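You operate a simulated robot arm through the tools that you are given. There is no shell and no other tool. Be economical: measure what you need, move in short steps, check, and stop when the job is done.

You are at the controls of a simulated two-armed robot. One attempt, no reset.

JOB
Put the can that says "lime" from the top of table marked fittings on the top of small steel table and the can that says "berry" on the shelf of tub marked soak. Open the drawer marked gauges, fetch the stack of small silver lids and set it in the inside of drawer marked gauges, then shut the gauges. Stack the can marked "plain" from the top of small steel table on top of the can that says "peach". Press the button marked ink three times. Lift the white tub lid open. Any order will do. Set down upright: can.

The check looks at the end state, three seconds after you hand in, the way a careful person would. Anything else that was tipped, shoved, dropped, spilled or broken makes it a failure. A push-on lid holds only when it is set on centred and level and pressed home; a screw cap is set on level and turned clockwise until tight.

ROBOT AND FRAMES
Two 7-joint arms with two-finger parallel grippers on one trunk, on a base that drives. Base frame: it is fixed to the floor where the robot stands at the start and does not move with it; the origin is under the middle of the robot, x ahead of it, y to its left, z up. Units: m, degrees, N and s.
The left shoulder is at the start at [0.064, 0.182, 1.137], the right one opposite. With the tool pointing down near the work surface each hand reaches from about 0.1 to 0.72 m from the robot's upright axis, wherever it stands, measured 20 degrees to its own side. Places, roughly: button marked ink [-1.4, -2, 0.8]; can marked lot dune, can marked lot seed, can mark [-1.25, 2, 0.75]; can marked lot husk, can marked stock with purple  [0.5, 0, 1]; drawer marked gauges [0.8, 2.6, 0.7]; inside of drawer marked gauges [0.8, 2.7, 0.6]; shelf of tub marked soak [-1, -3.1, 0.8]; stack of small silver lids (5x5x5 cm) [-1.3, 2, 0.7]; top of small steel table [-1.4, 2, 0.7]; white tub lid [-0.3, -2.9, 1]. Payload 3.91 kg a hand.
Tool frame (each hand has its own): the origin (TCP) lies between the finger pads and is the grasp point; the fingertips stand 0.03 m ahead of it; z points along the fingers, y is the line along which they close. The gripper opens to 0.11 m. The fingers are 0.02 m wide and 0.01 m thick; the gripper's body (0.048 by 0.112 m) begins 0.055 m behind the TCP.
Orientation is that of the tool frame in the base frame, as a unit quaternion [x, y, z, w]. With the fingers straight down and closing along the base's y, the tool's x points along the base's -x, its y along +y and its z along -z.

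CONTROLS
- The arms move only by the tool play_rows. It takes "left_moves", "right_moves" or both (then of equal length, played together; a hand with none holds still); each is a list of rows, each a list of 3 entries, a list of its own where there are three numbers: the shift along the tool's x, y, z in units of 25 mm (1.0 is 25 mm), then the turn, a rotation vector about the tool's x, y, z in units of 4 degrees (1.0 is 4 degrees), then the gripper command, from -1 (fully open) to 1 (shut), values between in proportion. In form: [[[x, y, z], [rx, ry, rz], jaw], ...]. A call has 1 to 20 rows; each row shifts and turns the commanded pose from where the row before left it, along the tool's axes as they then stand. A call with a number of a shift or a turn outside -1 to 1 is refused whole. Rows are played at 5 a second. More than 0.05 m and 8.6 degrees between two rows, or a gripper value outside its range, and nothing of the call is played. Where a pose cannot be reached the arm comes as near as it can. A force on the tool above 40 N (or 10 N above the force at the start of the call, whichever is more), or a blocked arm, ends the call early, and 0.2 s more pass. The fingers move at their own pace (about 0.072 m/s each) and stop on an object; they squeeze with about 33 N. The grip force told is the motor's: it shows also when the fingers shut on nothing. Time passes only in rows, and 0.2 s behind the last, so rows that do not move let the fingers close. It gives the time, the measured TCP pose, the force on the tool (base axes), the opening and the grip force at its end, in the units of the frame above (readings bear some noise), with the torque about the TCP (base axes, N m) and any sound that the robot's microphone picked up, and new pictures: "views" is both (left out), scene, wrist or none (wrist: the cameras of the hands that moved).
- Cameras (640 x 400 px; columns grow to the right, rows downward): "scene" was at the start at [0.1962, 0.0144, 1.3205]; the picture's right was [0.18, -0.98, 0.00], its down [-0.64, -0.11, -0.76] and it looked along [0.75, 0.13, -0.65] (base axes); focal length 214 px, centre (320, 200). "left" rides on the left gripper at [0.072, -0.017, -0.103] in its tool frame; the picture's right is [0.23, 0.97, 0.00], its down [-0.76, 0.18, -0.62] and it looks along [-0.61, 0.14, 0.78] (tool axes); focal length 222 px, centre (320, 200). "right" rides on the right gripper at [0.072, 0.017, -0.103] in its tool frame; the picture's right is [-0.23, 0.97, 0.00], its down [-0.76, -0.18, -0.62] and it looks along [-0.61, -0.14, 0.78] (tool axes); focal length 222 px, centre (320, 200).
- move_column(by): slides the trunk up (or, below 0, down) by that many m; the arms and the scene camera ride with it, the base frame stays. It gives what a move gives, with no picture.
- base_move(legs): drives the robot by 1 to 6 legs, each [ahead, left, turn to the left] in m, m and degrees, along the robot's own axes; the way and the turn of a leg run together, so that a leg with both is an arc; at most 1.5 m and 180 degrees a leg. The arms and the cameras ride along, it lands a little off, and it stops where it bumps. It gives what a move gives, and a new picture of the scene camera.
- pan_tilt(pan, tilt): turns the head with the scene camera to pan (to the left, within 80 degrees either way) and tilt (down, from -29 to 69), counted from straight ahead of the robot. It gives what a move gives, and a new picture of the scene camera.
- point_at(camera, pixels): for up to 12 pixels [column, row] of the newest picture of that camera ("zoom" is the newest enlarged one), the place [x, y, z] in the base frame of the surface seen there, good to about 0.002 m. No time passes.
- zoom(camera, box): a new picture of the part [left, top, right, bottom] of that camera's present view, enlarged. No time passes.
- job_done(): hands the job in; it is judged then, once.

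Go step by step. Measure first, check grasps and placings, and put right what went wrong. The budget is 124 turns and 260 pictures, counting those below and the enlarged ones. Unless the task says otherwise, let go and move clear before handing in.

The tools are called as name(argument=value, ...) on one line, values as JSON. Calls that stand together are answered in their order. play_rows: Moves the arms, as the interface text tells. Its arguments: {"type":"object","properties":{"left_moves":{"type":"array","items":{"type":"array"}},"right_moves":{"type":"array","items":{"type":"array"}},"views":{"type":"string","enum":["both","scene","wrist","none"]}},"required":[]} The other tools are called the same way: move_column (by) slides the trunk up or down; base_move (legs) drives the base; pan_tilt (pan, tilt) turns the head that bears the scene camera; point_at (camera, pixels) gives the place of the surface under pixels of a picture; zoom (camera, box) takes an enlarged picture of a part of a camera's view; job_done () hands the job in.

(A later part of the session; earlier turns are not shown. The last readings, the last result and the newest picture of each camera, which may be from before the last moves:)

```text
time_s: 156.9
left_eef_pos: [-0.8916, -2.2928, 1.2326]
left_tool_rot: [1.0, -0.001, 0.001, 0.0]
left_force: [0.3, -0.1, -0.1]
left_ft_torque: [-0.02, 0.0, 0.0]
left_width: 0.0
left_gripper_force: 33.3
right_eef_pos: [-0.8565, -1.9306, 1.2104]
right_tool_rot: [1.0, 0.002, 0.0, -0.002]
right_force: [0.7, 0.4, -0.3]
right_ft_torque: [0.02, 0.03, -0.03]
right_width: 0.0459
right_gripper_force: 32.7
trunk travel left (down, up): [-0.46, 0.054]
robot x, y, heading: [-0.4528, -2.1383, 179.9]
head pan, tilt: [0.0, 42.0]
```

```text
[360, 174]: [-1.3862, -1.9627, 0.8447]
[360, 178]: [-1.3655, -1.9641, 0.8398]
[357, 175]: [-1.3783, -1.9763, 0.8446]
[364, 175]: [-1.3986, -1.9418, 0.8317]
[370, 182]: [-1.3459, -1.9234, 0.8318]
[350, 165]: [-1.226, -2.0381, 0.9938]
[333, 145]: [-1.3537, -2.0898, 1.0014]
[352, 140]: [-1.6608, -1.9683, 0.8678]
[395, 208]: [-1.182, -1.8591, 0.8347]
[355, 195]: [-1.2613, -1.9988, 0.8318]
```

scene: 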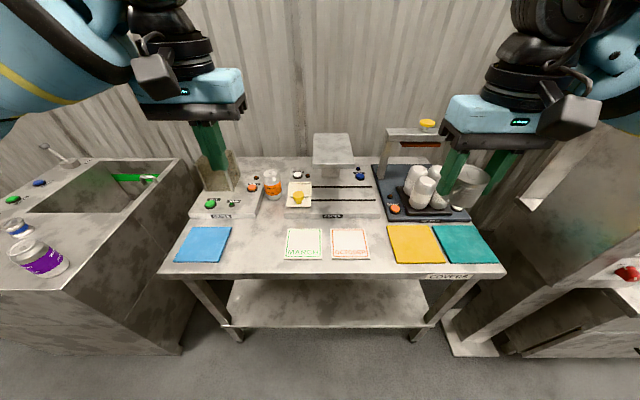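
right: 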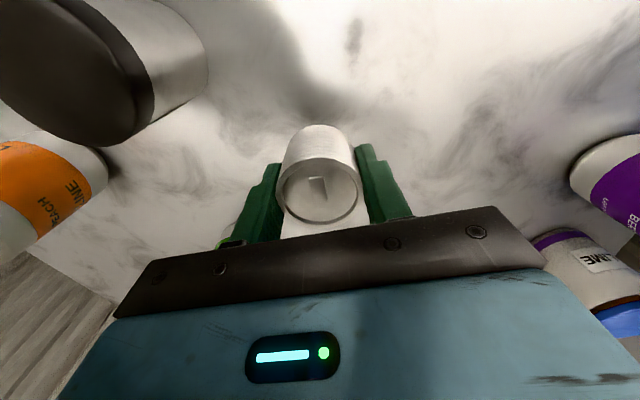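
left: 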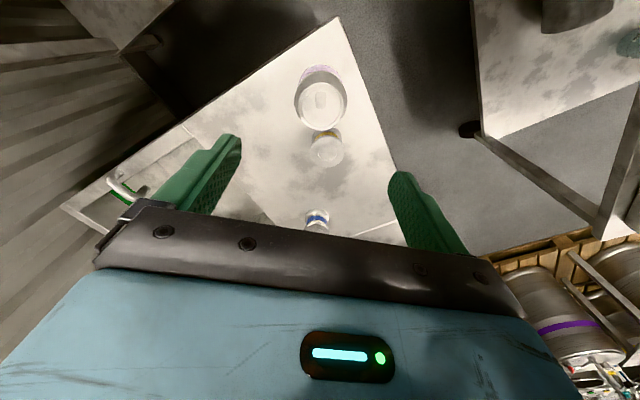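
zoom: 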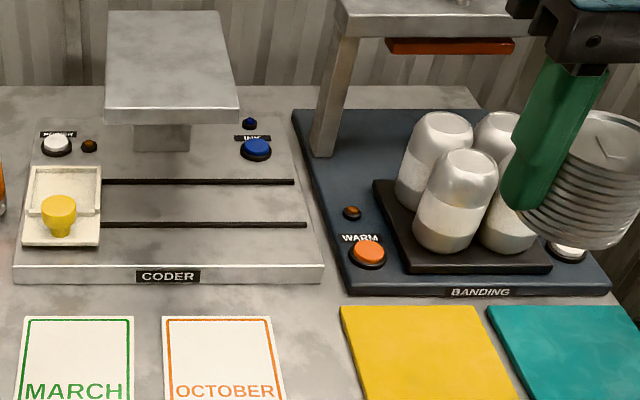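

INK is the blue button at about (-1.382, -1.965, 0.846), between the coder head plate and the banding frame. I'll measure those neighbours from the zoom.

point_at(camera="zoom", pixels=[[232, 105], [218, 15], [190, 140], [322, 140], [350, 25], [520, 25], [257, 148], [243, 150], [270, 150], [250, 124], [300, 120], [420, 150]])

```text
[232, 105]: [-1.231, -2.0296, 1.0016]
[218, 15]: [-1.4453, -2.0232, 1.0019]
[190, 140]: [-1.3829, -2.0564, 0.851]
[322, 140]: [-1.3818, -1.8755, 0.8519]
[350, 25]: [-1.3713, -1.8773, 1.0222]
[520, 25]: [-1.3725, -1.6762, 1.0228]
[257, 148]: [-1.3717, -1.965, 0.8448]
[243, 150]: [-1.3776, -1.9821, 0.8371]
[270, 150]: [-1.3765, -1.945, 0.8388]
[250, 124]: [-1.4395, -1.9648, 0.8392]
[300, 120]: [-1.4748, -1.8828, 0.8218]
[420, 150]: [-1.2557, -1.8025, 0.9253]
```

The gap between the coder plate (y -2.026) and the banding post (y -1.88) is about 0.14 m, enough for the hand placed centrally. I'll check the right elbow versus the PUMP lever before approaching.

pan_tilt(pan=-60, tilt=30)

```text
time_s: 158.2
left_eef_pos: [-0.8922, -2.2941, 1.2326]
left_tool_rot: [1.0, 0.0, 0.001, 0.0]
left_force: [-0.6, -0.4, 0.3]
left_ft_torque: [-0.01, 0.03, 0.0]
left_width: 0.0
left_gripper_force: 33.1
right_eef_pos: [-0.8571, -1.9309, 1.2121]
right_tool_rot: [1.0, 0.001, 0.0, -0.002]
right_force: [0.1, -0.1, -0.4]
right_ft_torque: [-0.04, 0.02, -0.04]
right_width: 0.0459
right_gripper_force: 32.8
trunk travel left (down, up): [-0.46, 0.054]
robot x, y, heading: [-0.4524, -2.1396, 180.0]
head pan, tilt: [-60.0, 30.0]
```

scene: 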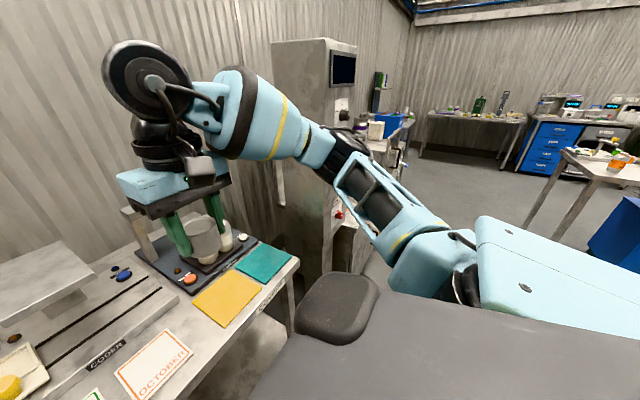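

point_at(camera="scene", pixels=[[345, 150], [365, 170], [320, 155], [385, 215], [440, 240], [290, 130], [250, 90], [338, 215], [330, 90], [310, 250], [520, 290], [405, 155]])

```text
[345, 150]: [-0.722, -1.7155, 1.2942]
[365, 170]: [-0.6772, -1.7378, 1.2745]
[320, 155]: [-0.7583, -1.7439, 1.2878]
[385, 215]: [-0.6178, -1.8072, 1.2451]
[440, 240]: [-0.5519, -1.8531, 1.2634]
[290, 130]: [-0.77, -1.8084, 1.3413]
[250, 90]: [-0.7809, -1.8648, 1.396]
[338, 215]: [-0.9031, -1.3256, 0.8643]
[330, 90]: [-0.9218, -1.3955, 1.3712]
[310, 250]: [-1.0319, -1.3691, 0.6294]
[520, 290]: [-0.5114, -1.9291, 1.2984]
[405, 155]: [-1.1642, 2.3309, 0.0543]
```

The right elbow sits at (-0.74, -1.72), and the pillar face is at y -1.40. I'll tuck the right hand back toward the body so the elbow stays clear of the pillar when I approach.

play_rows(right_moves=[[[0.9, 0, 0], [0, 0, 0], 1], [[0.9, 0, 0], [0, 0, 0], 1], [[0.9, 0, 0], [0, 0, 0], 1], [[0.9, 0, 0], [0, 0, 0], 1], [[0.9, 0, 0], [0, 0, 0], 1], [[0.9, 0, 0], [0, 0, 0], 1]], views="scene")

```text
time_s: 159.6
left_eef_pos: [-0.891, -2.2936, 1.2325]
left_tool_rot: [1.0, 0.0, 0.0, 0.0]
left_force: [-0.7, 1.0, 0.3]
left_ft_torque: [0.02, 0.0, -0.02]
left_width: 0.0002
left_gripper_force: 33.3
right_eef_pos: [-0.7214, -1.9296, 1.2128]
right_tool_rot: [1.0, 0.0, 0.0, -0.001]
right_force: [0.2, -0.6, -0.8]
right_ft_torque: [0.0, 0.06, 0.03]
right_width: 0.0459
right_gripper_force: 33.3
trunk travel left (down, up): [-0.46, 0.054]
robot x, y, heading: [-0.4554, -2.1427, 180.1]
head pan, tilt: [-60.0, 30.0]
```

scene: 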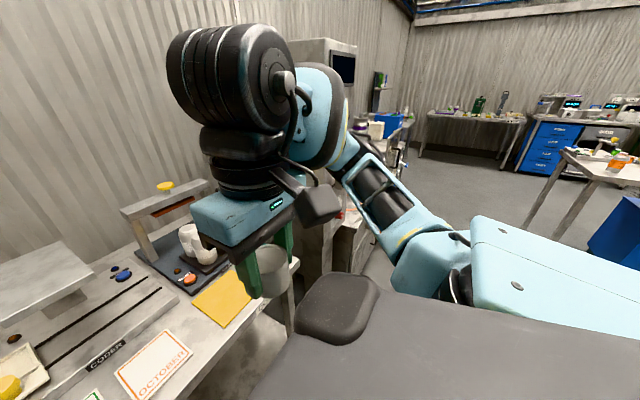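

Reaching with the left hand pitched forward will keep its forearm in front of the coder plate. I'll drive forward 0.22, right 0.07, and turn 10° to the right, which also keeps the right elbow off the pillar.

base_move(legs=[[0.22, -0.07, 0], [0, 0, -10]])

pan_tilt(pan=0, tilt=40)

```text
time_s: 162.1
left_eef_pos: [-1.1305, -2.1456, 1.2321]
left_tool_rot: [0.996, -0.085, 0.001, 0.001]
left_force: [-0.9, -0.2, 0.0]
left_ft_torque: [0.01, -0.01, -0.02]
left_width: 0.0
left_gripper_force: 33.6
right_eef_pos: [-0.9017, -1.8175, 1.2144]
right_tool_rot: [0.996, -0.084, 0.0, -0.002]
right_force: [0.7, -0.2, -0.3]
right_ft_torque: [-0.02, 0.0, 0.02]
right_width: 0.0462
right_gripper_force: 32.8
trunk travel left (down, up): [-0.46, 0.054]
robot x, y, heading: [-0.6722, -2.0671, 170.4]
head pan, tilt: [-60.0, 30.0]
```

scene: 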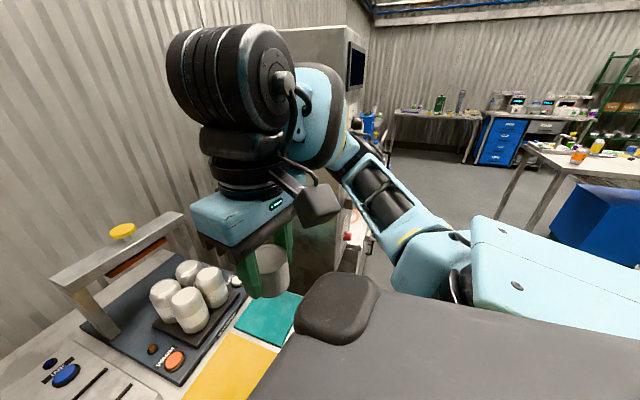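

```text
time_s: 163.3
left_eef_pos: [-1.129, -2.1467, 1.2332]
left_tool_rot: [0.996, -0.086, 0.001, 0.0]
left_force: [-0.4, -1.0, 0.3]
left_ft_torque: [0.0, -0.01, 0.02]
left_width: 0.0002
left_gripper_force: 33.0
right_eef_pos: [-0.9017, -1.8175, 1.2134]
right_tool_rot: [0.997, -0.083, 0.0, -0.001]
right_force: [0.7, -1.0, -0.3]
right_ft_torque: [-0.03, -0.01, -0.02]
right_width: 0.0457
right_gripper_force: 32.8
trunk travel left (down, up): [-0.46, 0.054]
robot x, y, heading: [-0.6716, -2.0707, 170.2]
head pan, tilt: [0.0, 40.0]
```

scene: 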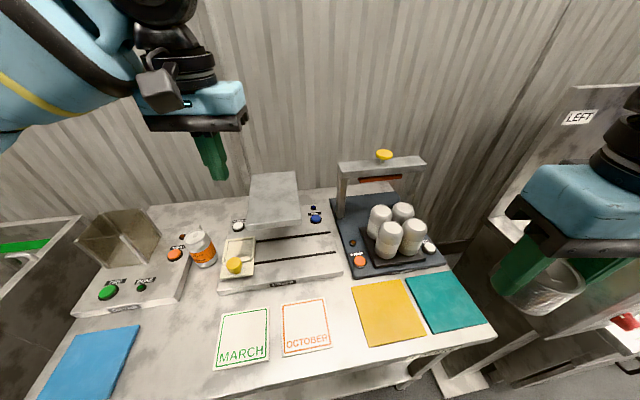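

I'm well placed. I'll re-measure the INK button (315,217), plate edge and post from this closer view.

zoom(camera="scene", box=[270, 165, 370, 245])

point_at(camera="zoom", pixels=[[288, 255], [288, 262], [270, 260], [306, 260], [190, 245], [175, 65], [450, 170], [440, 35], [330, 300], [288, 246]])

```text
5.00 times, centred on (320, 205) of scene
```

zoom: 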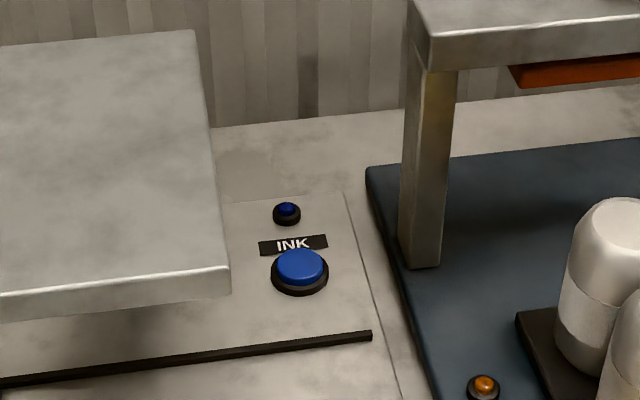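

```text
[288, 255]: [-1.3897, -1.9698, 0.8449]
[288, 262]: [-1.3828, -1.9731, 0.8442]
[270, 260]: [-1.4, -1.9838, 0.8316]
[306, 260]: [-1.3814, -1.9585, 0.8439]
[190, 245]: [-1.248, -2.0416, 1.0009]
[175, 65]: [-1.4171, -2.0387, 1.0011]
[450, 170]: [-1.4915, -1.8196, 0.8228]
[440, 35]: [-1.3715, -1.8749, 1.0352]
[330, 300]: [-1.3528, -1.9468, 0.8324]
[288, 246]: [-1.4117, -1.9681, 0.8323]
```

The button cap centre is (-1.383, -1.963, 0.845). I'll straighten the left hand's yaw, pitch its closed fingers 35° forward, and go above the button.

play_rows(left_moves=[[[0, 0, 0], [0, 0, -0.823], 1], [[0, 0, 0], [0, 0, -0.823], 1], [[0, 0, 0], [0, 0, -0.823], 1], [[0, 0, 0], [0, -0.972, 0], 1], [[0, 0, 0], [0, -0.972, 0], 1], [[0, 0, 0], [0, -0.972, 0], 1], [[0, 0, 0], [0, -0.972, 0], 1], [[0, 0, 0], [0, -0.972, 0], 1], [[0, 0, 0], [0, -0.972, 0], 1], [[0, 0, 0], [0, -0.972, 0], 1], [[0, 0, 0], [0, -0.972, 0], 1], [[0, 0, 0], [0, -0.972, 0], 1], [[-0.909, -0.94, 0.838], [0, 0, 0], 1], [[-0.909, -0.94, 0.838], [0, 0, 0], 1], [[-0.909, -0.94, 0.838], [0, 0, 0], 1], [[-0.909, -0.94, 0.838], [0, 0, 0], 1], [[-0.909, -0.94, 0.838], [0, 0, 0], 1], [[-0.909, -0.94, 0.838], [0, 0, 0], 1], [[-0.909, -0.94, 0.838], [0, 0, 0], 1], [[-0.909, -0.94, 0.838], [0, 0, 0], 1]], views="both")

```text
time_s: 167.6
left_eef_pos: [-1.3723, -1.9572, 1.1997]
left_tool_rot: [0.954, -0.001, -0.301, 0.001]
left_force: [0.1, 0.9, -0.2]
left_ft_torque: [-0.01, 0.0, 0.02]
left_width: 0.0
left_gripper_force: 32.8
right_eef_pos: [-0.8993, -1.8151, 1.2136]
right_tool_rot: [0.996, -0.084, 0.0, 0.0]
right_force: [0.6, -0.5, -0.6]
right_ft_torque: [-0.01, 0.02, 0.0]
right_width: 0.0461
right_gripper_force: 33.3
trunk travel left (down, up): [-0.46, 0.054]
robot x, y, heading: [-0.6704, -2.0726, 170.2]
head pan, tilt: [0.0, 40.0]
```

scene: 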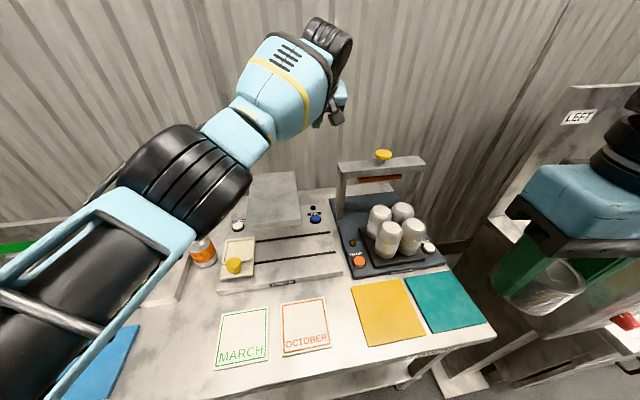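
left: 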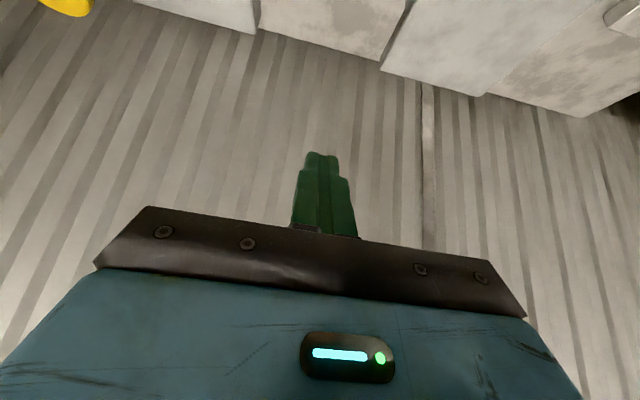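

The fingers are above the button. I'll descend 0.15 m first and check forearm clearance to the coder plate.

play_rows(left_moves=[[[0.574, 0, 0.819], [0, 0, 0], 1], [[0.574, 0, 0.819], [0, 0, 0], 1], [[0.574, 0, 0.819], [0, 0, 0], 1], [[0.574, 0, 0.819], [0, 0, 0], 1], [[0.574, 0, 0.819], [0, 0, 0], 1], [[0.574, 0, 0.819], [0, 0, 0], 1]], views="scene")

```text
time_s: 168.9
left_eef_pos: [-1.3739, -1.9624, 1.0498]
left_tool_rot: [0.954, 0.0, -0.3, 0.0]
left_force: [-0.6, -0.1, -0.1]
left_ft_torque: [0.02, 0.0, -0.02]
left_width: 0.0001
left_gripper_force: 33.1
right_eef_pos: [-0.9011, -1.8171, 1.2124]
right_tool_rot: [0.997, -0.083, 0.001, -0.002]
right_force: [-0.2, -0.3, -0.3]
right_ft_torque: [0.01, 0.01, -0.03]
right_width: 0.0461
right_gripper_force: 33.1
trunk travel left (down, up): [-0.46, 0.054]
robot x, y, heading: [-0.672, -2.0712, 170.2]
head pan, tilt: [0.0, 40.0]
```

scene: 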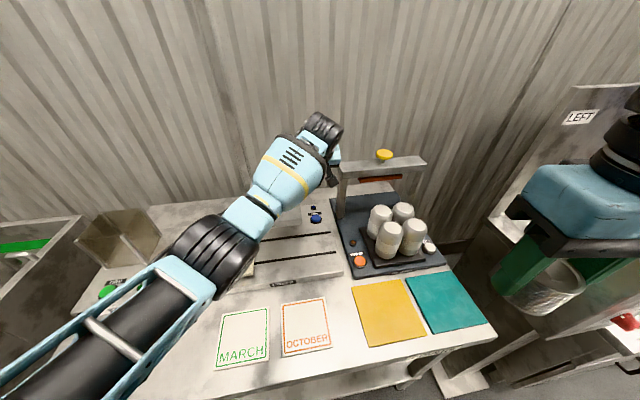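

point_at(camera="scene", pixels=[[215, 285], [235, 250], [248, 228], [285, 180], [315, 160], [332, 180], [190, 260], [338, 158]])

zoom(camera="scene", box=[220, 100, 400, 230])

```text
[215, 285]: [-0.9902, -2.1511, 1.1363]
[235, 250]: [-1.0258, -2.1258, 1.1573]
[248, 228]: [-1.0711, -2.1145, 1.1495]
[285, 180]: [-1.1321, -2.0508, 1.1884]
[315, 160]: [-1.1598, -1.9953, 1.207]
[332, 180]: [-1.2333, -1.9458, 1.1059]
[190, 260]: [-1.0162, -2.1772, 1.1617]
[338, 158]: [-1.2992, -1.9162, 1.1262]
```

```text
3.08 times, centred on (310, 165) of scene
```

zoom: 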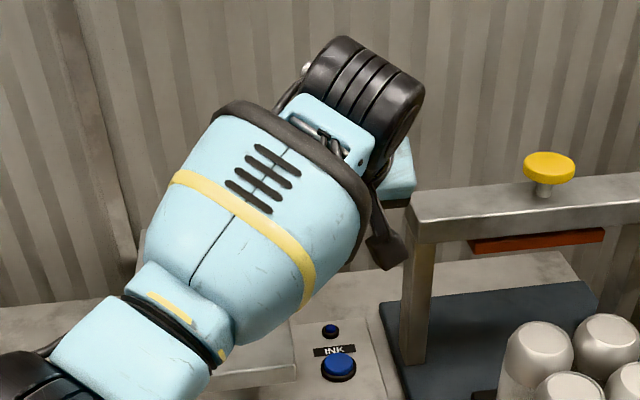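

The forearm cuff (x about -1.13 to -1.17) stays in front of the plate edge (x -1.23). I'll continue down in short steps, watching force.

play_rows(left_moves=[[[0.574, -0.06, 0.819], [0, 0, 0], 1], [[0.574, -0.06, 0.819], [0, 0, 0], 1], [[0.574, 0, 0.819], [0, 0, 0], 1], [[0.574, 0, 0.819], [0, 0, 0], 1]], views="both")

zoom(camera="scene", box=[220, 120, 400, 250])

```text
time_s: 169.9
left_eef_pos: [-1.3734, -1.9551, 0.9485]
left_tool_rot: [0.954, 0.0, -0.299, 0.0]
left_force: [0.4, -1.4, -0.1]
left_ft_torque: [0.03, -0.03, -0.02]
left_width: 0.0001
left_gripper_force: 33.5
right_eef_pos: [-0.9014, -1.8173, 1.2134]
right_tool_rot: [0.996, -0.084, 0.001, -0.002]
right_force: [0.9, 0.9, 0.3]
right_ft_torque: [0.02, 0.02, 0.01]
right_width: 0.0459
right_gripper_force: 33.0
trunk travel left (down, up): [-0.46, 0.054]
robot x, y, heading: [-0.6736, -2.0698, 170.4]
head pan, tilt: [0.0, 40.0]
```

scene: 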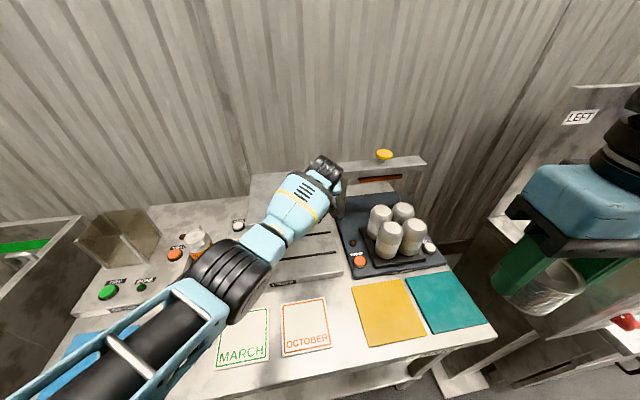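
left: 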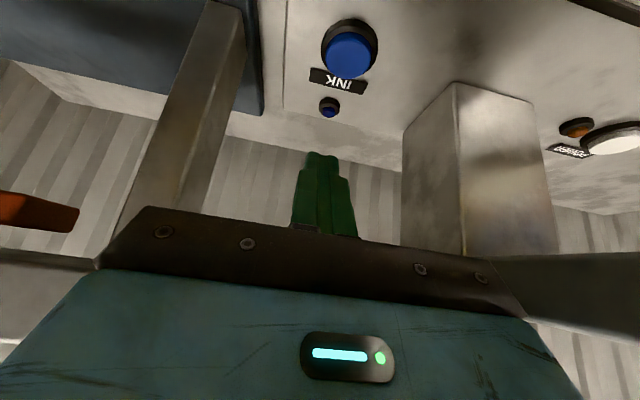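

```text
3.08 times, centred on (310, 185) of scene
```

zoom: 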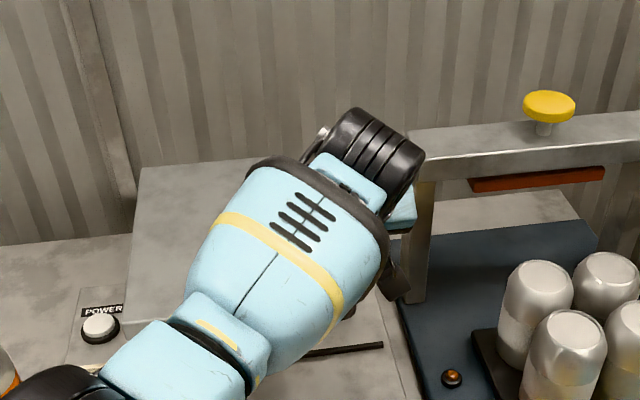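

No contact. I'll measure the button from the left wrist camera, at (349,52), to fine-tune the aim.

point_at(camera="left", pixels=[[349, 52], [349, 38], [349, 70], [326, 52], [372, 52], [413, 130]])

```text
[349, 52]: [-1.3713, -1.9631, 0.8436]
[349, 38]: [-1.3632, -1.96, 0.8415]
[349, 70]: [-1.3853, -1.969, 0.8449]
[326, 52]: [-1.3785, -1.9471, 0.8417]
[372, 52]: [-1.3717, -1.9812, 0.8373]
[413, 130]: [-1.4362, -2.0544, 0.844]
```

The cap centre is about (-1.379, -1.964). I'll nudge y by -5 mm and lower to about 7 mm above the cap.

play_rows(left_moves=[[[0.51, 0.1, 0.727], [0, 0, 0], 1], [[0.51, 0.1, 0.727], [0, 0, 0], 1], [[0.51, 0, 0.727], [0, 0, 0], 1], [[0, 0, 0], [0, 0, 0], 1]], views="wrist")

```text
time_s: 170.9
left_eef_pos: [-1.3749, -1.9612, 0.8849]
left_tool_rot: [0.954, 0.0, -0.301, 0.0]
left_force: [0.3, 0.4, -0.5]
left_ft_torque: [0.0, -0.01, 0.0]
left_width: 0.0
left_gripper_force: 33.3
right_eef_pos: [-0.9017, -1.8169, 1.2134]
right_tool_rot: [0.997, -0.083, 0.0, -0.002]
right_force: [0.7, -0.4, 0.1]
right_ft_torque: [-0.03, 0.0, 0.0]
right_width: 0.046
right_gripper_force: 33.0
trunk travel left (down, up): [-0.46, 0.054]
robot x, y, heading: [-0.6713, -2.0721, 170.2]
head pan, tilt: [0.0, 40.0]
```

left: 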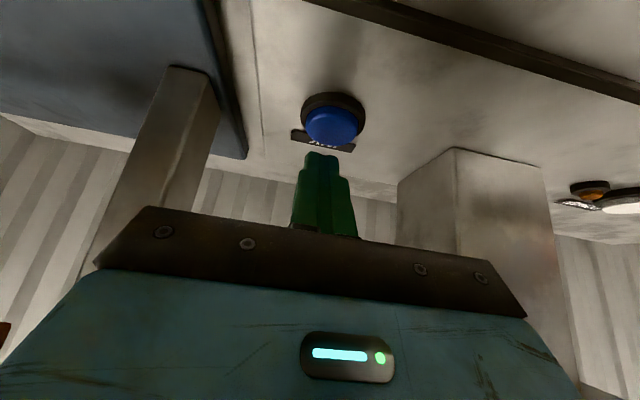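

The tip is about 9 mm above the cap. I'll make the first press: down about 15 mm, read force and sound.

play_rows(left_moves=[[[0.3, 0.04, 0.15], [0, 0, 0], 1], [[0.17, 0, 0.24], [0, 0, 0], 1], [[0, 0, 0], [0, 0, 0], 1]], views="wrist")

```text
time_s: 171.8
left_eef_pos: [-1.3696, -1.9607, 0.873]
left_tool_rot: [0.953, 0.001, -0.303, -0.001]
left_force: [-0.7, -0.2, 1.4]
left_ft_torque: [0.03, 0.03, 0.01]
left_width: 0.0
left_gripper_force: 33.5
right_eef_pos: [-0.8998, -1.8191, 1.2139]
right_tool_rot: [0.997, -0.083, 0.0, -0.001]
right_force: [-0.1, 0.5, 0.0]
right_ft_torque: [0.02, 0.05, 0.02]
right_width: 0.0459
right_gripper_force: 33.2
trunk travel left (down, up): [-0.46, 0.054]
robot x, y, heading: [-0.6712, -2.0697, 170.3]
head pan, tilt: [0.0, 40.0]
```

left: 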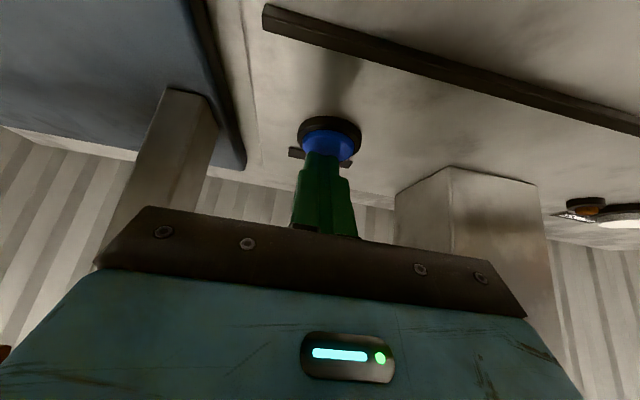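

The tip is on the cap with light contact. I'll push another 5 mm.

play_rows(left_moves=[[[0.06, 0, 0.082], [0, 0, 0], 1], [[0.06, 0, 0.082], [0, 0, 0], 1], [[0, 0, 0], [0, 0, 0], 1]], views="none")

```text
time_s: 172.6
left_eef_pos: [-1.3717, -1.968, 0.8642]
left_tool_rot: [0.953, 0.003, -0.304, 0.002]
left_force: [-1.8, 8.6, 21.3]
left_ft_torque: [0.27, 0.21, -0.11]
left_width: 0.0
left_gripper_force: 33.0
right_eef_pos: [-0.8974, -1.8166, 1.2148]
right_tool_rot: [0.996, -0.084, -0.002, -0.002]
right_force: [-0.2, 0.7, 0.0]
right_ft_torque: [0.01, 0.02, -0.05]
right_width: 0.0461
right_gripper_force: 32.7
trunk travel left (down, up): [-0.46, 0.054]
robot x, y, heading: [-0.6738, -2.0719, 170.2]
head pan, tilt: [0.0, 40.0]
heard: click
```

One click heard at 21 N. I'll lift 12 mm and see whether the release makes any sound.

play_rows(left_moves=[[[-0.14, -0.1, -0.2], [0, 0, 0], 1], [[-0.14, 0, -0.2], [0, 0, 0], 1], [[0, 0, 0], [0, 0, 0], 1]], views="wrist")

zoom(camera="left", box=[260, 90, 400, 180])

```text
time_s: 173.3
left_eef_pos: [-1.3678, -1.9599, 0.8742]
left_tool_rot: [0.955, -0.001, -0.298, 0.001]
left_force: [0.3, -0.9, -0.4]
left_ft_torque: [0.0, 0.04, 0.02]
left_width: 0.0
left_gripper_force: 33.7
right_eef_pos: [-0.8991, -1.818, 1.2128]
right_tool_rot: [0.996, -0.084, 0.0, -0.002]
right_force: [-0.6, 0.8, -0.9]
right_ft_torque: [-0.02, -0.02, 0.01]
right_width: 0.0462
right_gripper_force: 33.0
trunk travel left (down, up): [-0.46, 0.054]
robot x, y, heading: [-0.6716, -2.0698, 170.3]
head pan, tilt: [0.0, 40.0]
```

left: 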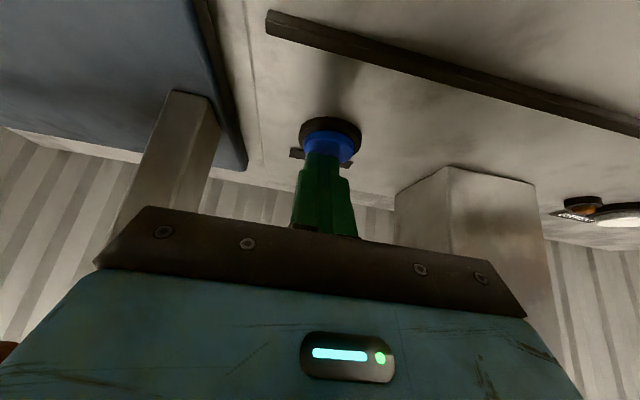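

```text
4.44 times, centred on (330, 135) of left
```

zoom: 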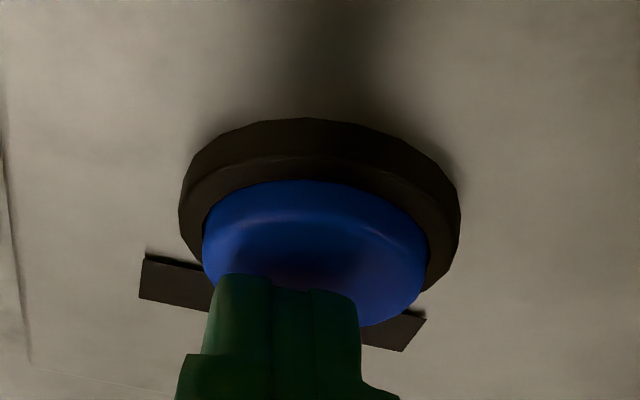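

The release made no sound and force is zero. Second press.

play_rows(left_moves=[[[-0.07, 0, -0.1], [0, 0, 0], 1], [[0, 0, 0], [0, 0, 0], 1], [[0.17, 0, 0.245], [0, 0, 0], 1], [[0.17, 0, 0.245], [0, 0, 0], 1], [[0, 0, 0], [0, 0, 0], 1]], views="none")

```text
time_s: 174.6
left_eef_pos: [-1.3691, -1.963, 0.8681]
left_tool_rot: [0.952, 0.0, -0.305, -0.001]
left_force: [-2.0, 0.7, 5.4]
left_ft_torque: [0.01, 0.13, 0.03]
left_width: 0.0002
left_gripper_force: 32.8
right_eef_pos: [-0.8978, -1.8165, 1.215]
right_tool_rot: [0.997, -0.083, -0.003, -0.002]
right_force: [-1.0, -0.7, -0.8]
right_ft_torque: [-0.02, 0.01, -0.01]
right_width: 0.0455
right_gripper_force: 32.9
trunk travel left (down, up): [-0.46, 0.054]
robot x, y, heading: [-0.6696, -2.0709, 170.0]
head pan, tilt: [0.0, 40.0]
heard: click
```

Second click heard. Third press: lift 12 mm, pause, press again.

play_rows(left_moves=[[[-0.14, 0, -0.2], [0, 0, 0], 1], [[-0.16, 0, -0.24], [0, 0, 0], 1], [[0, 0, 0], [0, 0, 0], 1], [[0, 0, 0], [0, 0, 0], 1], [[0.17, 0, 0.245], [0, 0, 0], 1], [[0.16, 0, 0.235], [0, 0, 0], 1], [[0, 0, 0], [0, 0, 0], 1]], views="none")

```text
time_s: 176.2
left_eef_pos: [-1.3684, -1.9622, 0.8693]
left_tool_rot: [0.953, 0.001, -0.304, -0.001]
left_force: [-1.7, 0.0, 5.0]
left_ft_torque: [0.02, 0.11, 0.0]
left_width: 0.0
left_gripper_force: 33.2
left hand out of reach, approached as far as the arm can: row 6
right_eef_pos: [-0.8979, -1.8179, 1.215]
right_tool_rot: [0.997, -0.083, -0.002, -0.001]
right_force: [0.3, -0.7, -1.3]
right_ft_torque: [0.01, -0.01, 0.0]
right_width: 0.046
right_gripper_force: 32.7
trunk travel left (down, up): [-0.46, 0.054]
robot x, y, heading: [-0.67, -2.0676, 170.4]
head pan, tilt: [0.0, 40.0]
heard: click
```

Third click, so INK was pressed three times. I'll retract straight up, then back, and level the hand.

play_rows(left_moves=[[[-0.57, 0, -0.81], [0, 0, 0], 1], [[-0.57, 0, -0.81], [0, 0, 0], 1], [[-0.57, 0, -0.81], [0, 0, 0], 1], [[-0.57, 0, -0.81], [0, 0, 0], 1], [[-0.57, 0, -0.81], [0, 0, 0], 1], [[-0.57, 0, -0.81], [0, 0, 0], 1], [[-0.57, 0, -0.81], [0, 0, 0], 1], [[-0.57, 0, -0.81], [0, 0, 0], 1], [[-0.57, 0, -0.81], [0, 0, 0], 1], [[-0.57, 0, -0.81], [0, 0, 0], 1], [[-0.57, 0, -0.81], [0, 0, 0], 1], [[-0.57, 0, -0.81], [0, 0, 0], 1], [[-0.57, 0, -0.81], [0, 0, 0], 1], [[0.8, 0.5, -0.55], [0, 0, 0], 1], [[0.8, 0.5, -0.55], [0, 0, 0], 1], [[0.8, 0.5, -0.55], [0, 0, 0], 1], [[0.8, 0.5, -0.55], [0, 0, 0], 1], [[0.8, 0.5, -0.55], [0, 0, 0], 1], [[0.8, 0.5, -0.55], [0, 0, 0], 1], [[0.8, 0.5, -0.55], [0, 0, 0], 1]], views="scene")

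```text
time_s: 180.3
left_eef_pos: [-1.2796, -2.059, 1.1512]
left_tool_rot: [0.951, 0.017, -0.31, 0.012]
left_force: [-0.1, -0.1, -0.2]
left_ft_torque: [0.0, -0.02, 0.01]
left_width: 0.0
left_gripper_force: 32.9
left hand out of reach, approached as far as the arm can: row 17, 18, 19, 20
right_eef_pos: [-0.902, -1.8172, 1.2132]
right_tool_rot: [0.997, -0.082, 0.0, -0.002]
right_force: [-0.8, 0.1, -0.2]
right_ft_torque: [0.0, -0.04, 0.01]
right_width: 0.0462
right_gripper_force: 32.8
trunk travel left (down, up): [-0.46, 0.054]
robot x, y, heading: [-0.6726, -2.0728, 170.3]
head pan, tilt: [0.0, 40.0]
```

scene: 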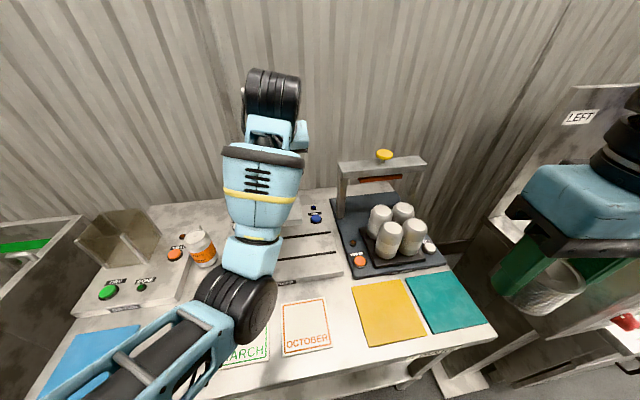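

The bench is undisturbed. I'll level the left hand and draw it back.

play_rows(left_moves=[[[0, 0, -0.3], [0, 0.97, 0], 1], [[0, 0, -0.3], [0, 0.97, 0], 1], [[0, 0, -0.3], [0, 0.97, 0], 1], [[0, 0, 0], [0, 0.97, 0], 1], [[0, 0, 0], [0, 0.97, 0], 1], [[0, 0, 0], [0, 0.97, 0], 1], [[0, 0, 0], [0, 0.97, 0], 1], [[0, 0, 0], [0, 0.97, 0], 1], [[0, 0, 0], [0, 0.97, 0], 1], [[0.9, 0.3, 0], [0, 0, 0], 1], [[0.9, 0.3, 0], [0, 0, 0], 1], [[0.9, 0.3, 0], [0, 0, 0], 1], [[0.9, 0.3, 0], [0, 0, 0], 1], [[0.9, 0.3, 0], [0, 0, 0], 1], [[0.9, 0.3, 0], [0, 0, 0], 1], [[0.9, 0.3, 0], [0, 0, 0], 1], [[0.9, 0.3, 0], [0, 0, 0], 1]], views="none")

base_move(legs=[[-0.45, 0, 0], [0, 0, 99.7]])

```text
time_s: 184.2
left_eef_pos: [-1.3155, -2.0403, 1.1475]
left_tool_rot: [1.0, 0.026, 0.002, 0.001]
left_force: [0.4, 0.8, 0.4]
left_ft_torque: [-0.01, -0.01, -0.02]
left_width: 0.0
left_gripper_force: 32.8
left hand out of reach, approached as far as the arm can: row 1, 2, 3, 4, 5, 10, 11, 12, 13, 14, 15, 16, 17
right_eef_pos: [-0.9026, -1.8174, 1.2132]
right_tool_rot: [0.997, -0.083, 0.0, -0.002]
right_force: [0.8, 0.5, -0.3]
right_ft_torque: [-0.01, -0.05, -0.01]
right_width: 0.0458
right_gripper_force: 32.4
trunk travel left (down, up): [-0.46, 0.054]
robot x, y, heading: [-0.6687, -2.0689, 170.3]
head pan, tilt: [0.0, 40.0]
stopped in row 17 (left hand): the arm was blocked; the commanded pose is now the measured one
```

```text
time_s: 191.2
left_eef_pos: [-0.1228, -2.7831, 1.1457]
left_tool_rot: [0.616, 0.788, 0.002, -0.001]
left_force: [-0.1, -0.3, -0.5]
left_ft_torque: [-0.02, -0.02, 0.0]
left_width: 0.0
left_gripper_force: 32.5
right_eef_pos: [-0.4209, -2.4199, 1.2134]
right_tool_rot: [0.697, 0.717, -0.002, -0.001]
right_force: [-0.3, -0.3, -1.2]
right_ft_torque: [0.01, -0.01, -0.02]
right_width: 0.0456
right_gripper_force: 33.2
trunk travel left (down, up): [-0.46, 0.054]
robot x, y, heading: [-0.2207, -2.1479, -88.8]
head pan, tilt: [0.0, 40.0]
```

scene: 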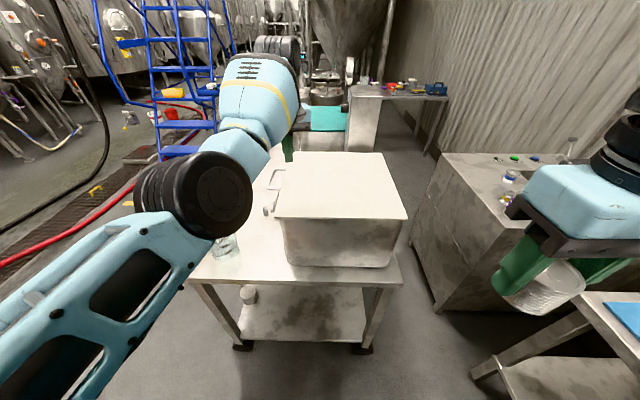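

The left hand is near the tub, but its arm got into an awkward pose. I'll zoom at the tub and its lid.

zoom(camera="scene", box=[240, 130, 430, 280])

point_at(camera="scene", pixels=[[275, 218], [405, 218], [384, 154], [294, 152], [340, 218], [340, 235], [288, 262], [390, 265], [278, 180], [215, 250], [245, 190], [340, 190]])

```text
2.67 times, centred on (335, 205) of scene
```

zoom: 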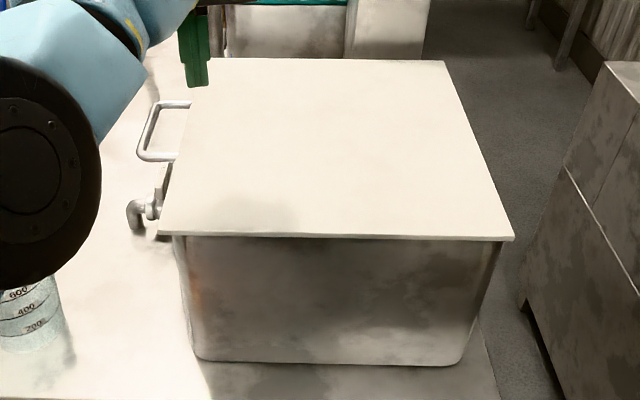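

```text
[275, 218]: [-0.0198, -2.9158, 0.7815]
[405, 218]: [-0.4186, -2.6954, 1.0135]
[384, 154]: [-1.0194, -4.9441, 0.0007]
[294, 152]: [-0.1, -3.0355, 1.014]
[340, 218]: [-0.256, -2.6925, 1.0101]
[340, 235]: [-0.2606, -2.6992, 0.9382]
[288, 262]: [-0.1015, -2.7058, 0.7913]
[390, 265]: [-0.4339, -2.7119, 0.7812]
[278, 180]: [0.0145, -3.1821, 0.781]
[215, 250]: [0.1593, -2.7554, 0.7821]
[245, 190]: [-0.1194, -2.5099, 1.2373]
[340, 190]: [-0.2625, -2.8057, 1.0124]
```

A U-shaped handle sticks out on the +x side of the lid, at zoom (160,130), so the hinge is likely at -x. I'll measure the handle.

point_at(camera="zoom", pixels=[[152, 128], [140, 150], [175, 104], [160, 156], [185, 104], [155, 112], [146, 138], [170, 157], [163, 235], [512, 238], [445, 62], [200, 90]])

zoom(camera="scene", box=[255, 145, 325, 215])

```text
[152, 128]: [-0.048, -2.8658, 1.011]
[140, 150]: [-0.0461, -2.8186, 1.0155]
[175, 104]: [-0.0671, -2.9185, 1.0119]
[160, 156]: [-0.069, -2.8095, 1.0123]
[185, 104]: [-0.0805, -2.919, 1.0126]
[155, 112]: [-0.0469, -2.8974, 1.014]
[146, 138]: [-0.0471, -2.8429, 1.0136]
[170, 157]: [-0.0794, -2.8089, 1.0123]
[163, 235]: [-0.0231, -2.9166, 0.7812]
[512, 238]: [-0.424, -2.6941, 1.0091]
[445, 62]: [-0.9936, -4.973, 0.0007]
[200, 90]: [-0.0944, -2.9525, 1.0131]
```

```text
5.71 times, centred on (290, 180) of scene
```

zoom: 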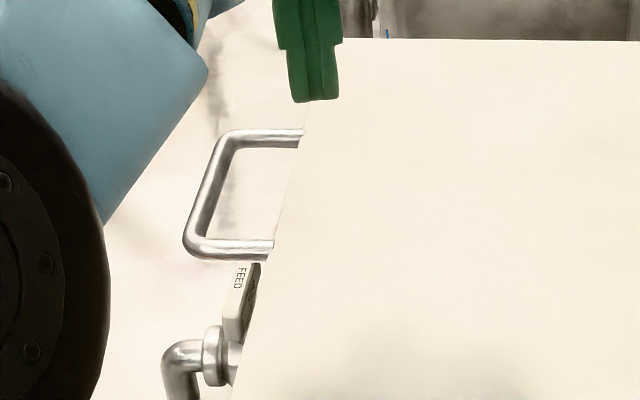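

The handle bar runs along y at x -0.047, y -2.81 to -2.92, z 1.013, so the hinge is at x about -0.42. I'll first free the left arm: raise it and correct its yaw.

play_rows(left_moves=[[[0, 0, -0.8], [0, 0, 0.7], 1], [[0, 0, -0.8], [0, 0, 0.7], 1], [[0, 0, -0.8], [0, 0, 0.7], 1], [[0, 0, -0.8], [0, 0, 0.7], 1], [[0.5, 0, 0], [0, 0, 0.7], 1], [[0.7, 0, 0], [0, 0, 0], 1], [[0.8, 0, 0], [0, 0, 0], 1], [[0.8, 0, 0], [0, 0, 0], 1], [[0.8, 0, 0], [0, 0, 0], 1]], views="scene")

```text
time_s: 193.2
left_eef_pos: [-0.1361, -2.7509, 1.2463]
left_tool_rot: [0.703, 0.711, 0.007, -0.006]
left_force: [0.6, -0.8, 0.7]
left_ft_torque: [0.0, 0.02, -0.02]
left_width: 0.0
left_gripper_force: 33.8
left hand out of reach, approached as far as the arm can: row 2, 3, 4, 5, 6, 7, 8, 9
right_eef_pos: [-0.4199, -2.4204, 1.2139]
right_tool_rot: [0.697, 0.717, -0.001, -0.002]
right_force: [-0.4, -0.5, -0.2]
right_ft_torque: [-0.03, 0.0, 0.03]
right_width: 0.0459
right_gripper_force: 33.0
trunk travel left (down, up): [-0.46, 0.054]
robot x, y, heading: [-0.2186, -2.1461, -88.5]
head pan, tilt: [0.0, 40.0]
```

scene: 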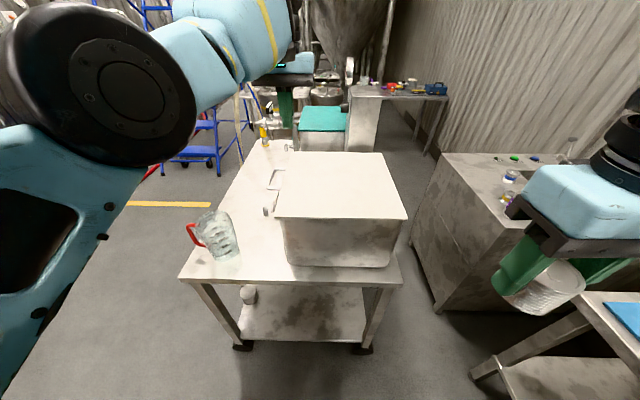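

Yaw is corrected, but the left elbow is swung inward. I'll move the hand outward to the left to unwind it.

play_rows(left_moves=[[[0, 0.9, 0], [0, 0, 0], 1], [[0, 0.9, 0], [0, 0, 0], 1], [[0, 0.9, 0], [0, 0, 0], 1], [[0, 0.9, 0], [0, 0, 0], 1], [[0, 0.9, 0], [0, 0, 0], 1], [[0.4, 0.9, 0], [0, 0, 0], 1], [[0.8, 0.5, 0], [0, 0, 0], 1], [[0.8, 0, 0], [0, 0, 0], 1], [[0.8, 0, 0], [0, 0, 0], 1], [[0.8, 0, 0], [0, 0, 0], 1], [[0.8, 0, 0], [0, 0, 0], 1]], views="scene")

```text
time_s: 195.6
left_eef_pos: [-0.0042, -2.7666, 1.2711]
left_tool_rot: [0.707, 0.707, 0.004, -0.002]
left_force: [0.1, -0.2, 0.4]
left_ft_torque: [-0.01, 0.01, -0.01]
left_width: 0.0
left_gripper_force: 33.1
left hand out of reach, approached as far as the arm can: row 1, 2, 3, 4, 6, 7, 8, 9, 10, 11
right_eef_pos: [-0.4211, -2.4198, 1.2136]
right_tool_rot: [0.696, 0.718, -0.002, -0.002]
right_force: [0.0, 0.2, 0.2]
right_ft_torque: [0.01, 0.01, 0.01]
right_width: 0.0461
right_gripper_force: 32.8
trunk travel left (down, up): [-0.46, 0.054]
robot x, y, heading: [-0.2145, -2.1463, -88.5]
head pan, tilt: [0.0, 40.0]
```

scene: 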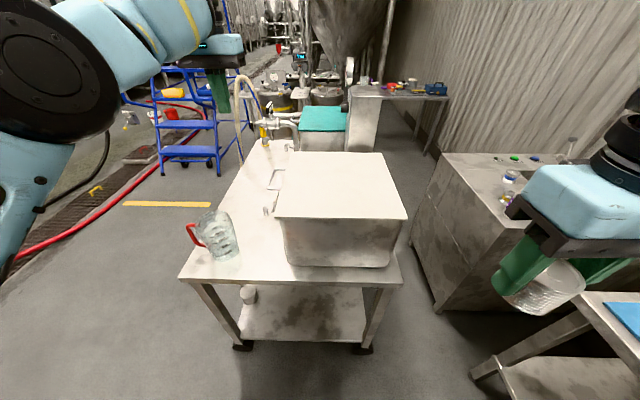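

I'll try lowering the hand while pulling back, to bring the arm to its usual bent pose.

play_rows(left_moves=[[[0, 0, 0.9], [0, 0, 0], 1], [[0, 0, 0.9], [0, 0, 0], 1], [[0, 0, 0.9], [0, 0, 0], 1], [[0, 0, 0.9], [0, 0, 0], 1], [[0, 0, 0.9], [0, 0, 0], 1], [[0.8, 0, 0], [0, 0, 0], 1], [[0.8, 0, 0], [0, 0, 0], 1], [[0.8, 0, 0], [0, 0, 0], 1], [[0.8, 0, 0], [0, 0, 0], 1]], views="scene")

```text
time_s: 197.6
left_eef_pos: [-0.0078, -2.7986, 1.177]
left_tool_rot: [0.707, 0.707, 0.002, -0.001]
left_force: [0.7, 0.9, 0.1]
left_ft_torque: [0.02, 0.02, 0.0]
left_width: 0.0
left_gripper_force: 33.2
left hand out of reach, approached as far as the arm can: row 1, 2, 3, 4, 5, 6, 7, 8, 9
right_eef_pos: [-0.4206, -2.4197, 1.2133]
right_tool_rot: [0.698, 0.716, -0.002, -0.001]
right_force: [-0.4, -0.6, -0.3]
right_ft_torque: [-0.03, 0.02, -0.01]
right_width: 0.0457
right_gripper_force: 33.4
trunk travel left (down, up): [-0.46, 0.054]
robot x, y, heading: [-0.2165, -2.145, -88.5]
head pan, tilt: [0.0, 40.0]
```

scene: 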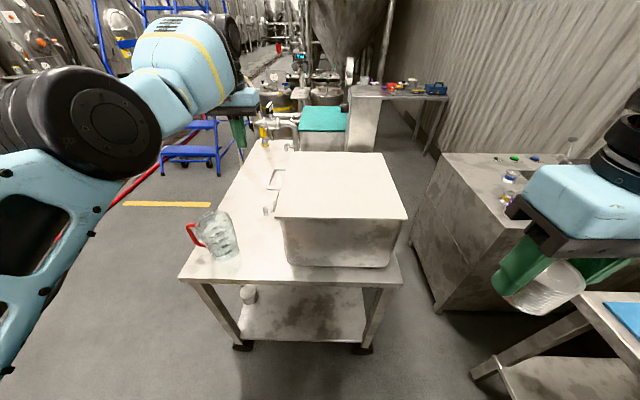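

point_at(camera="scene", pixels=[[110, 120], [60, 130], [20, 250], [10, 320], [170, 80], [190, 40], [230, 95]])

play_rows(left_moves=[[[0, 0, 0], [0, 0.9, 0], 1], [[0, 0, 0], [0, 0.9, 0], 1], [[0.5, 0, 0], [0, 0.9, 0], 1], [[0.8, 0, 0], [0, 0.9, 0], 1], [[0.8, 0, 0], [0, 0, 0], 1], [[0.8, 0, 0], [0, 0, 0], 1]], views="scene")

```text
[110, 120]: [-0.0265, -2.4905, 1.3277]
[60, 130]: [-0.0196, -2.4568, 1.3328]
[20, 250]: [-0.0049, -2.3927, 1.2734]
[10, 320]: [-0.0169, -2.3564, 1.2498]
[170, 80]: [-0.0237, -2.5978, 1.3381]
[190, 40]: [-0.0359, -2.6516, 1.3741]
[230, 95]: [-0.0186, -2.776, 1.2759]
```

```text
time_s: 198.9
left_eef_pos: [-0.0091, -2.7701, 1.1963]
left_tool_rot: [0.705, 0.706, 0.048, -0.048]
left_force: [-0.2, -0.6, -0.3]
left_ft_torque: [0.02, -0.01, 0.0]
left_width: 0.0002
left_gripper_force: 33.2
left hand out of reach, approached as far as the arm can: row 1, 2, 3, 4, 5, 6
right_eef_pos: [-0.4205, -2.42, 1.2131]
right_tool_rot: [0.697, 0.717, 0.0, -0.002]
right_force: [0.0, -0.5, -0.6]
right_ft_torque: [0.02, 0.01, -0.02]
right_width: 0.0459
right_gripper_force: 33.1
trunk travel left (down, up): [-0.46, 0.054]
robot x, y, heading: [-0.2188, -2.149, -88.4]
head pan, tilt: [0.0, 40.0]
```

scene: 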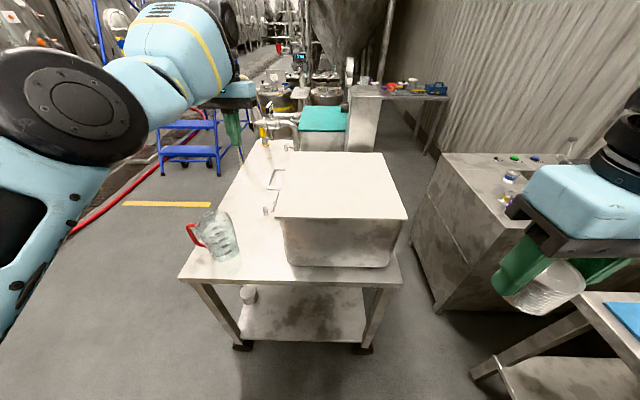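

The left arm seems stuck stretched out. I'll try one unwinding motion: swing the hand out to the left with yaw, then retract.

play_rows(left_moves=[[[0, 0.5, 0], [0, -0.9, -0.95], 1], [[0, 0.9, 0], [0, 0, -0.95], 1], [[0, 0.9, 0], [0, 0, -0.95], 1], [[0, 0.9, 0], [0, 0, -0.95], 1], [[0, 0.9, 0], [0, 0, -0.95], 1], [[0, 0.9, 0], [0, 0, -0.95], 1], [[0, 0.9, 0], [0, 0, -0.95], 1], [[0.4, 0.9, 0], [0, 0, -0.95], 1], [[0.6, 0.6, 0], [0, 0, -0.95], 1], [[0.8, 0, 0], [0, 0, -0.95], 1], [[0.9, 0, 0], [0, 0, 0], 1], [[0.9, 0, 0], [0, 0, 0], 1], [[0.9, 0, 0], [0, 0, 0], 1], [[0.9, 0, 0], [0, 0, 0], 1], [[0.9, 0, 0], [0, 0, 0], 1]], views="scene")

```text
time_s: 202.2
left_eef_pos: [0.1373, -2.7603, 1.237]
left_tool_rot: [0.436, 0.899, 0.031, -0.014]
left_force: [0.2, -0.1, -0.1]
left_ft_torque: [0.0, 0.02, 0.0]
left_width: 0.0
left_gripper_force: 33.5
left hand out of reach, approached as far as the arm can: row 1, 3, 4, 5, 6, 7, 8, 9, 10, 11, 12, 13, 14, 15
right_eef_pos: [-0.4204, -2.4202, 1.213]
right_tool_rot: [0.698, 0.716, -0.001, -0.001]
right_force: [-0.7, -0.1, -0.1]
right_ft_torque: [0.01, 0.02, 0.02]
right_width: 0.046
right_gripper_force: 33.3
trunk travel left (down, up): [-0.46, 0.054]
robot x, y, heading: [-0.2177, -2.1478, -88.6]
head pan, tilt: [0.0, 40.0]
```

scene: 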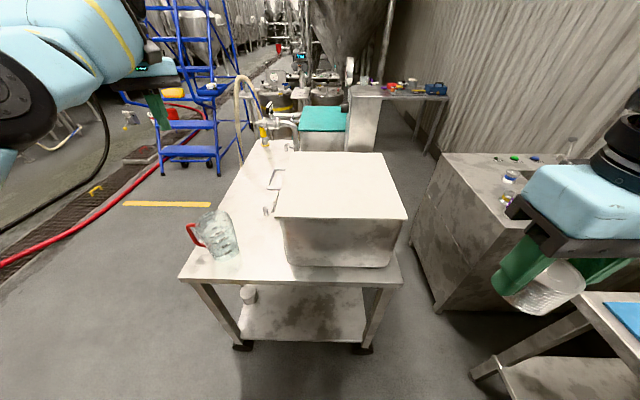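

Still stuck at the same radius; the shoulder's lift is probably at its limit. I'll move the hand left beyond the cart edge (x>0.25), lower it a lot and then retract, which should let the elbow drop.

play_rows(left_moves=[[[-0.5, 0.75, 0], [0, 0, 0], 1], [[-0.5, 0.75, 0], [0, 0, 0], 1], [[-0.5, 0.75, 0], [0, 0, 0], 1], [[-0.5, 0.75, 0], [0, 0, 0], 1], [[-0.5, 0.75, 0], [0, 0, 0], 1], [[-0.5, 0.75, 0], [0, 0, 0], 1], [[-0.5, 0.75, 0], [0, 0, 0], 1], [[0, 0, 1], [0, 0, 0], 1], [[0, 0, 1], [0, 0, 0], 1], [[0, 0, 1], [0, 0, 0], 1], [[0, 0, 1], [0, 0, 0], 1], [[0, 0, 1], [0, 0, 0], 1], [[0, 0, 1], [0, 0, 0], 1], [[0, 0, 1], [0, 0, 0], 1], [[0, 0, 1], [0, 0, 0], 1], [[0, 0, 1], [0, 0, 0], 1], [[0.8, 0, 0.3], [0, 0, 0], 1], [[0.8, 0, 0], [0, 0, 0], 1], [[0.8, 0, 0], [0, 0, 0], 1], [[0.8, 0, 0], [0, 0, 0], 1]], views="scene")

```text
time_s: 206.3
left_eef_pos: [0.2847, -2.7592, 1.023]
left_tool_rot: [0.437, 0.899, 0.034, -0.015]
left_force: [0.6, 0.0, 0.8]
left_ft_torque: [0.0, -0.02, 0.0]
left_width: 0.0
left_gripper_force: 32.8
left hand out of reach, approached as far as the arm can: row 1, 2, 4, 5, 6, 7, 8, 9, 10, 11, 12, 13, 14, 17, 18, 19, 20
right_eef_pos: [-0.4207, -2.4206, 1.2132]
right_tool_rot: [0.697, 0.717, -0.001, -0.001]
right_force: [0.5, -0.4, -0.7]
right_ft_torque: [0.0, 0.03, 0.03]
right_width: 0.046
right_gripper_force: 33.4
trunk travel left (down, up): [-0.46, 0.054]
robot x, y, heading: [-0.2218, -2.1473, -88.5]
head pan, tilt: [0.0, 40.0]
```

scene: 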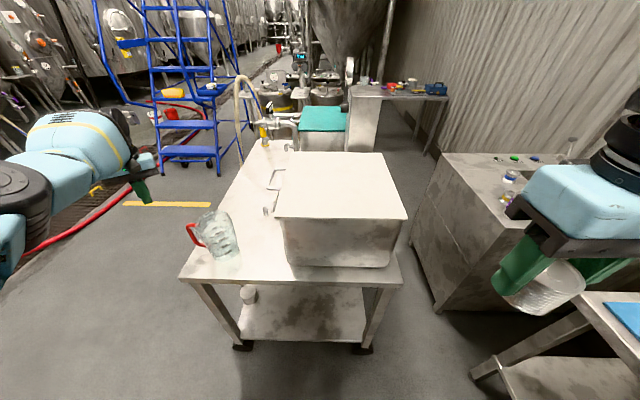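

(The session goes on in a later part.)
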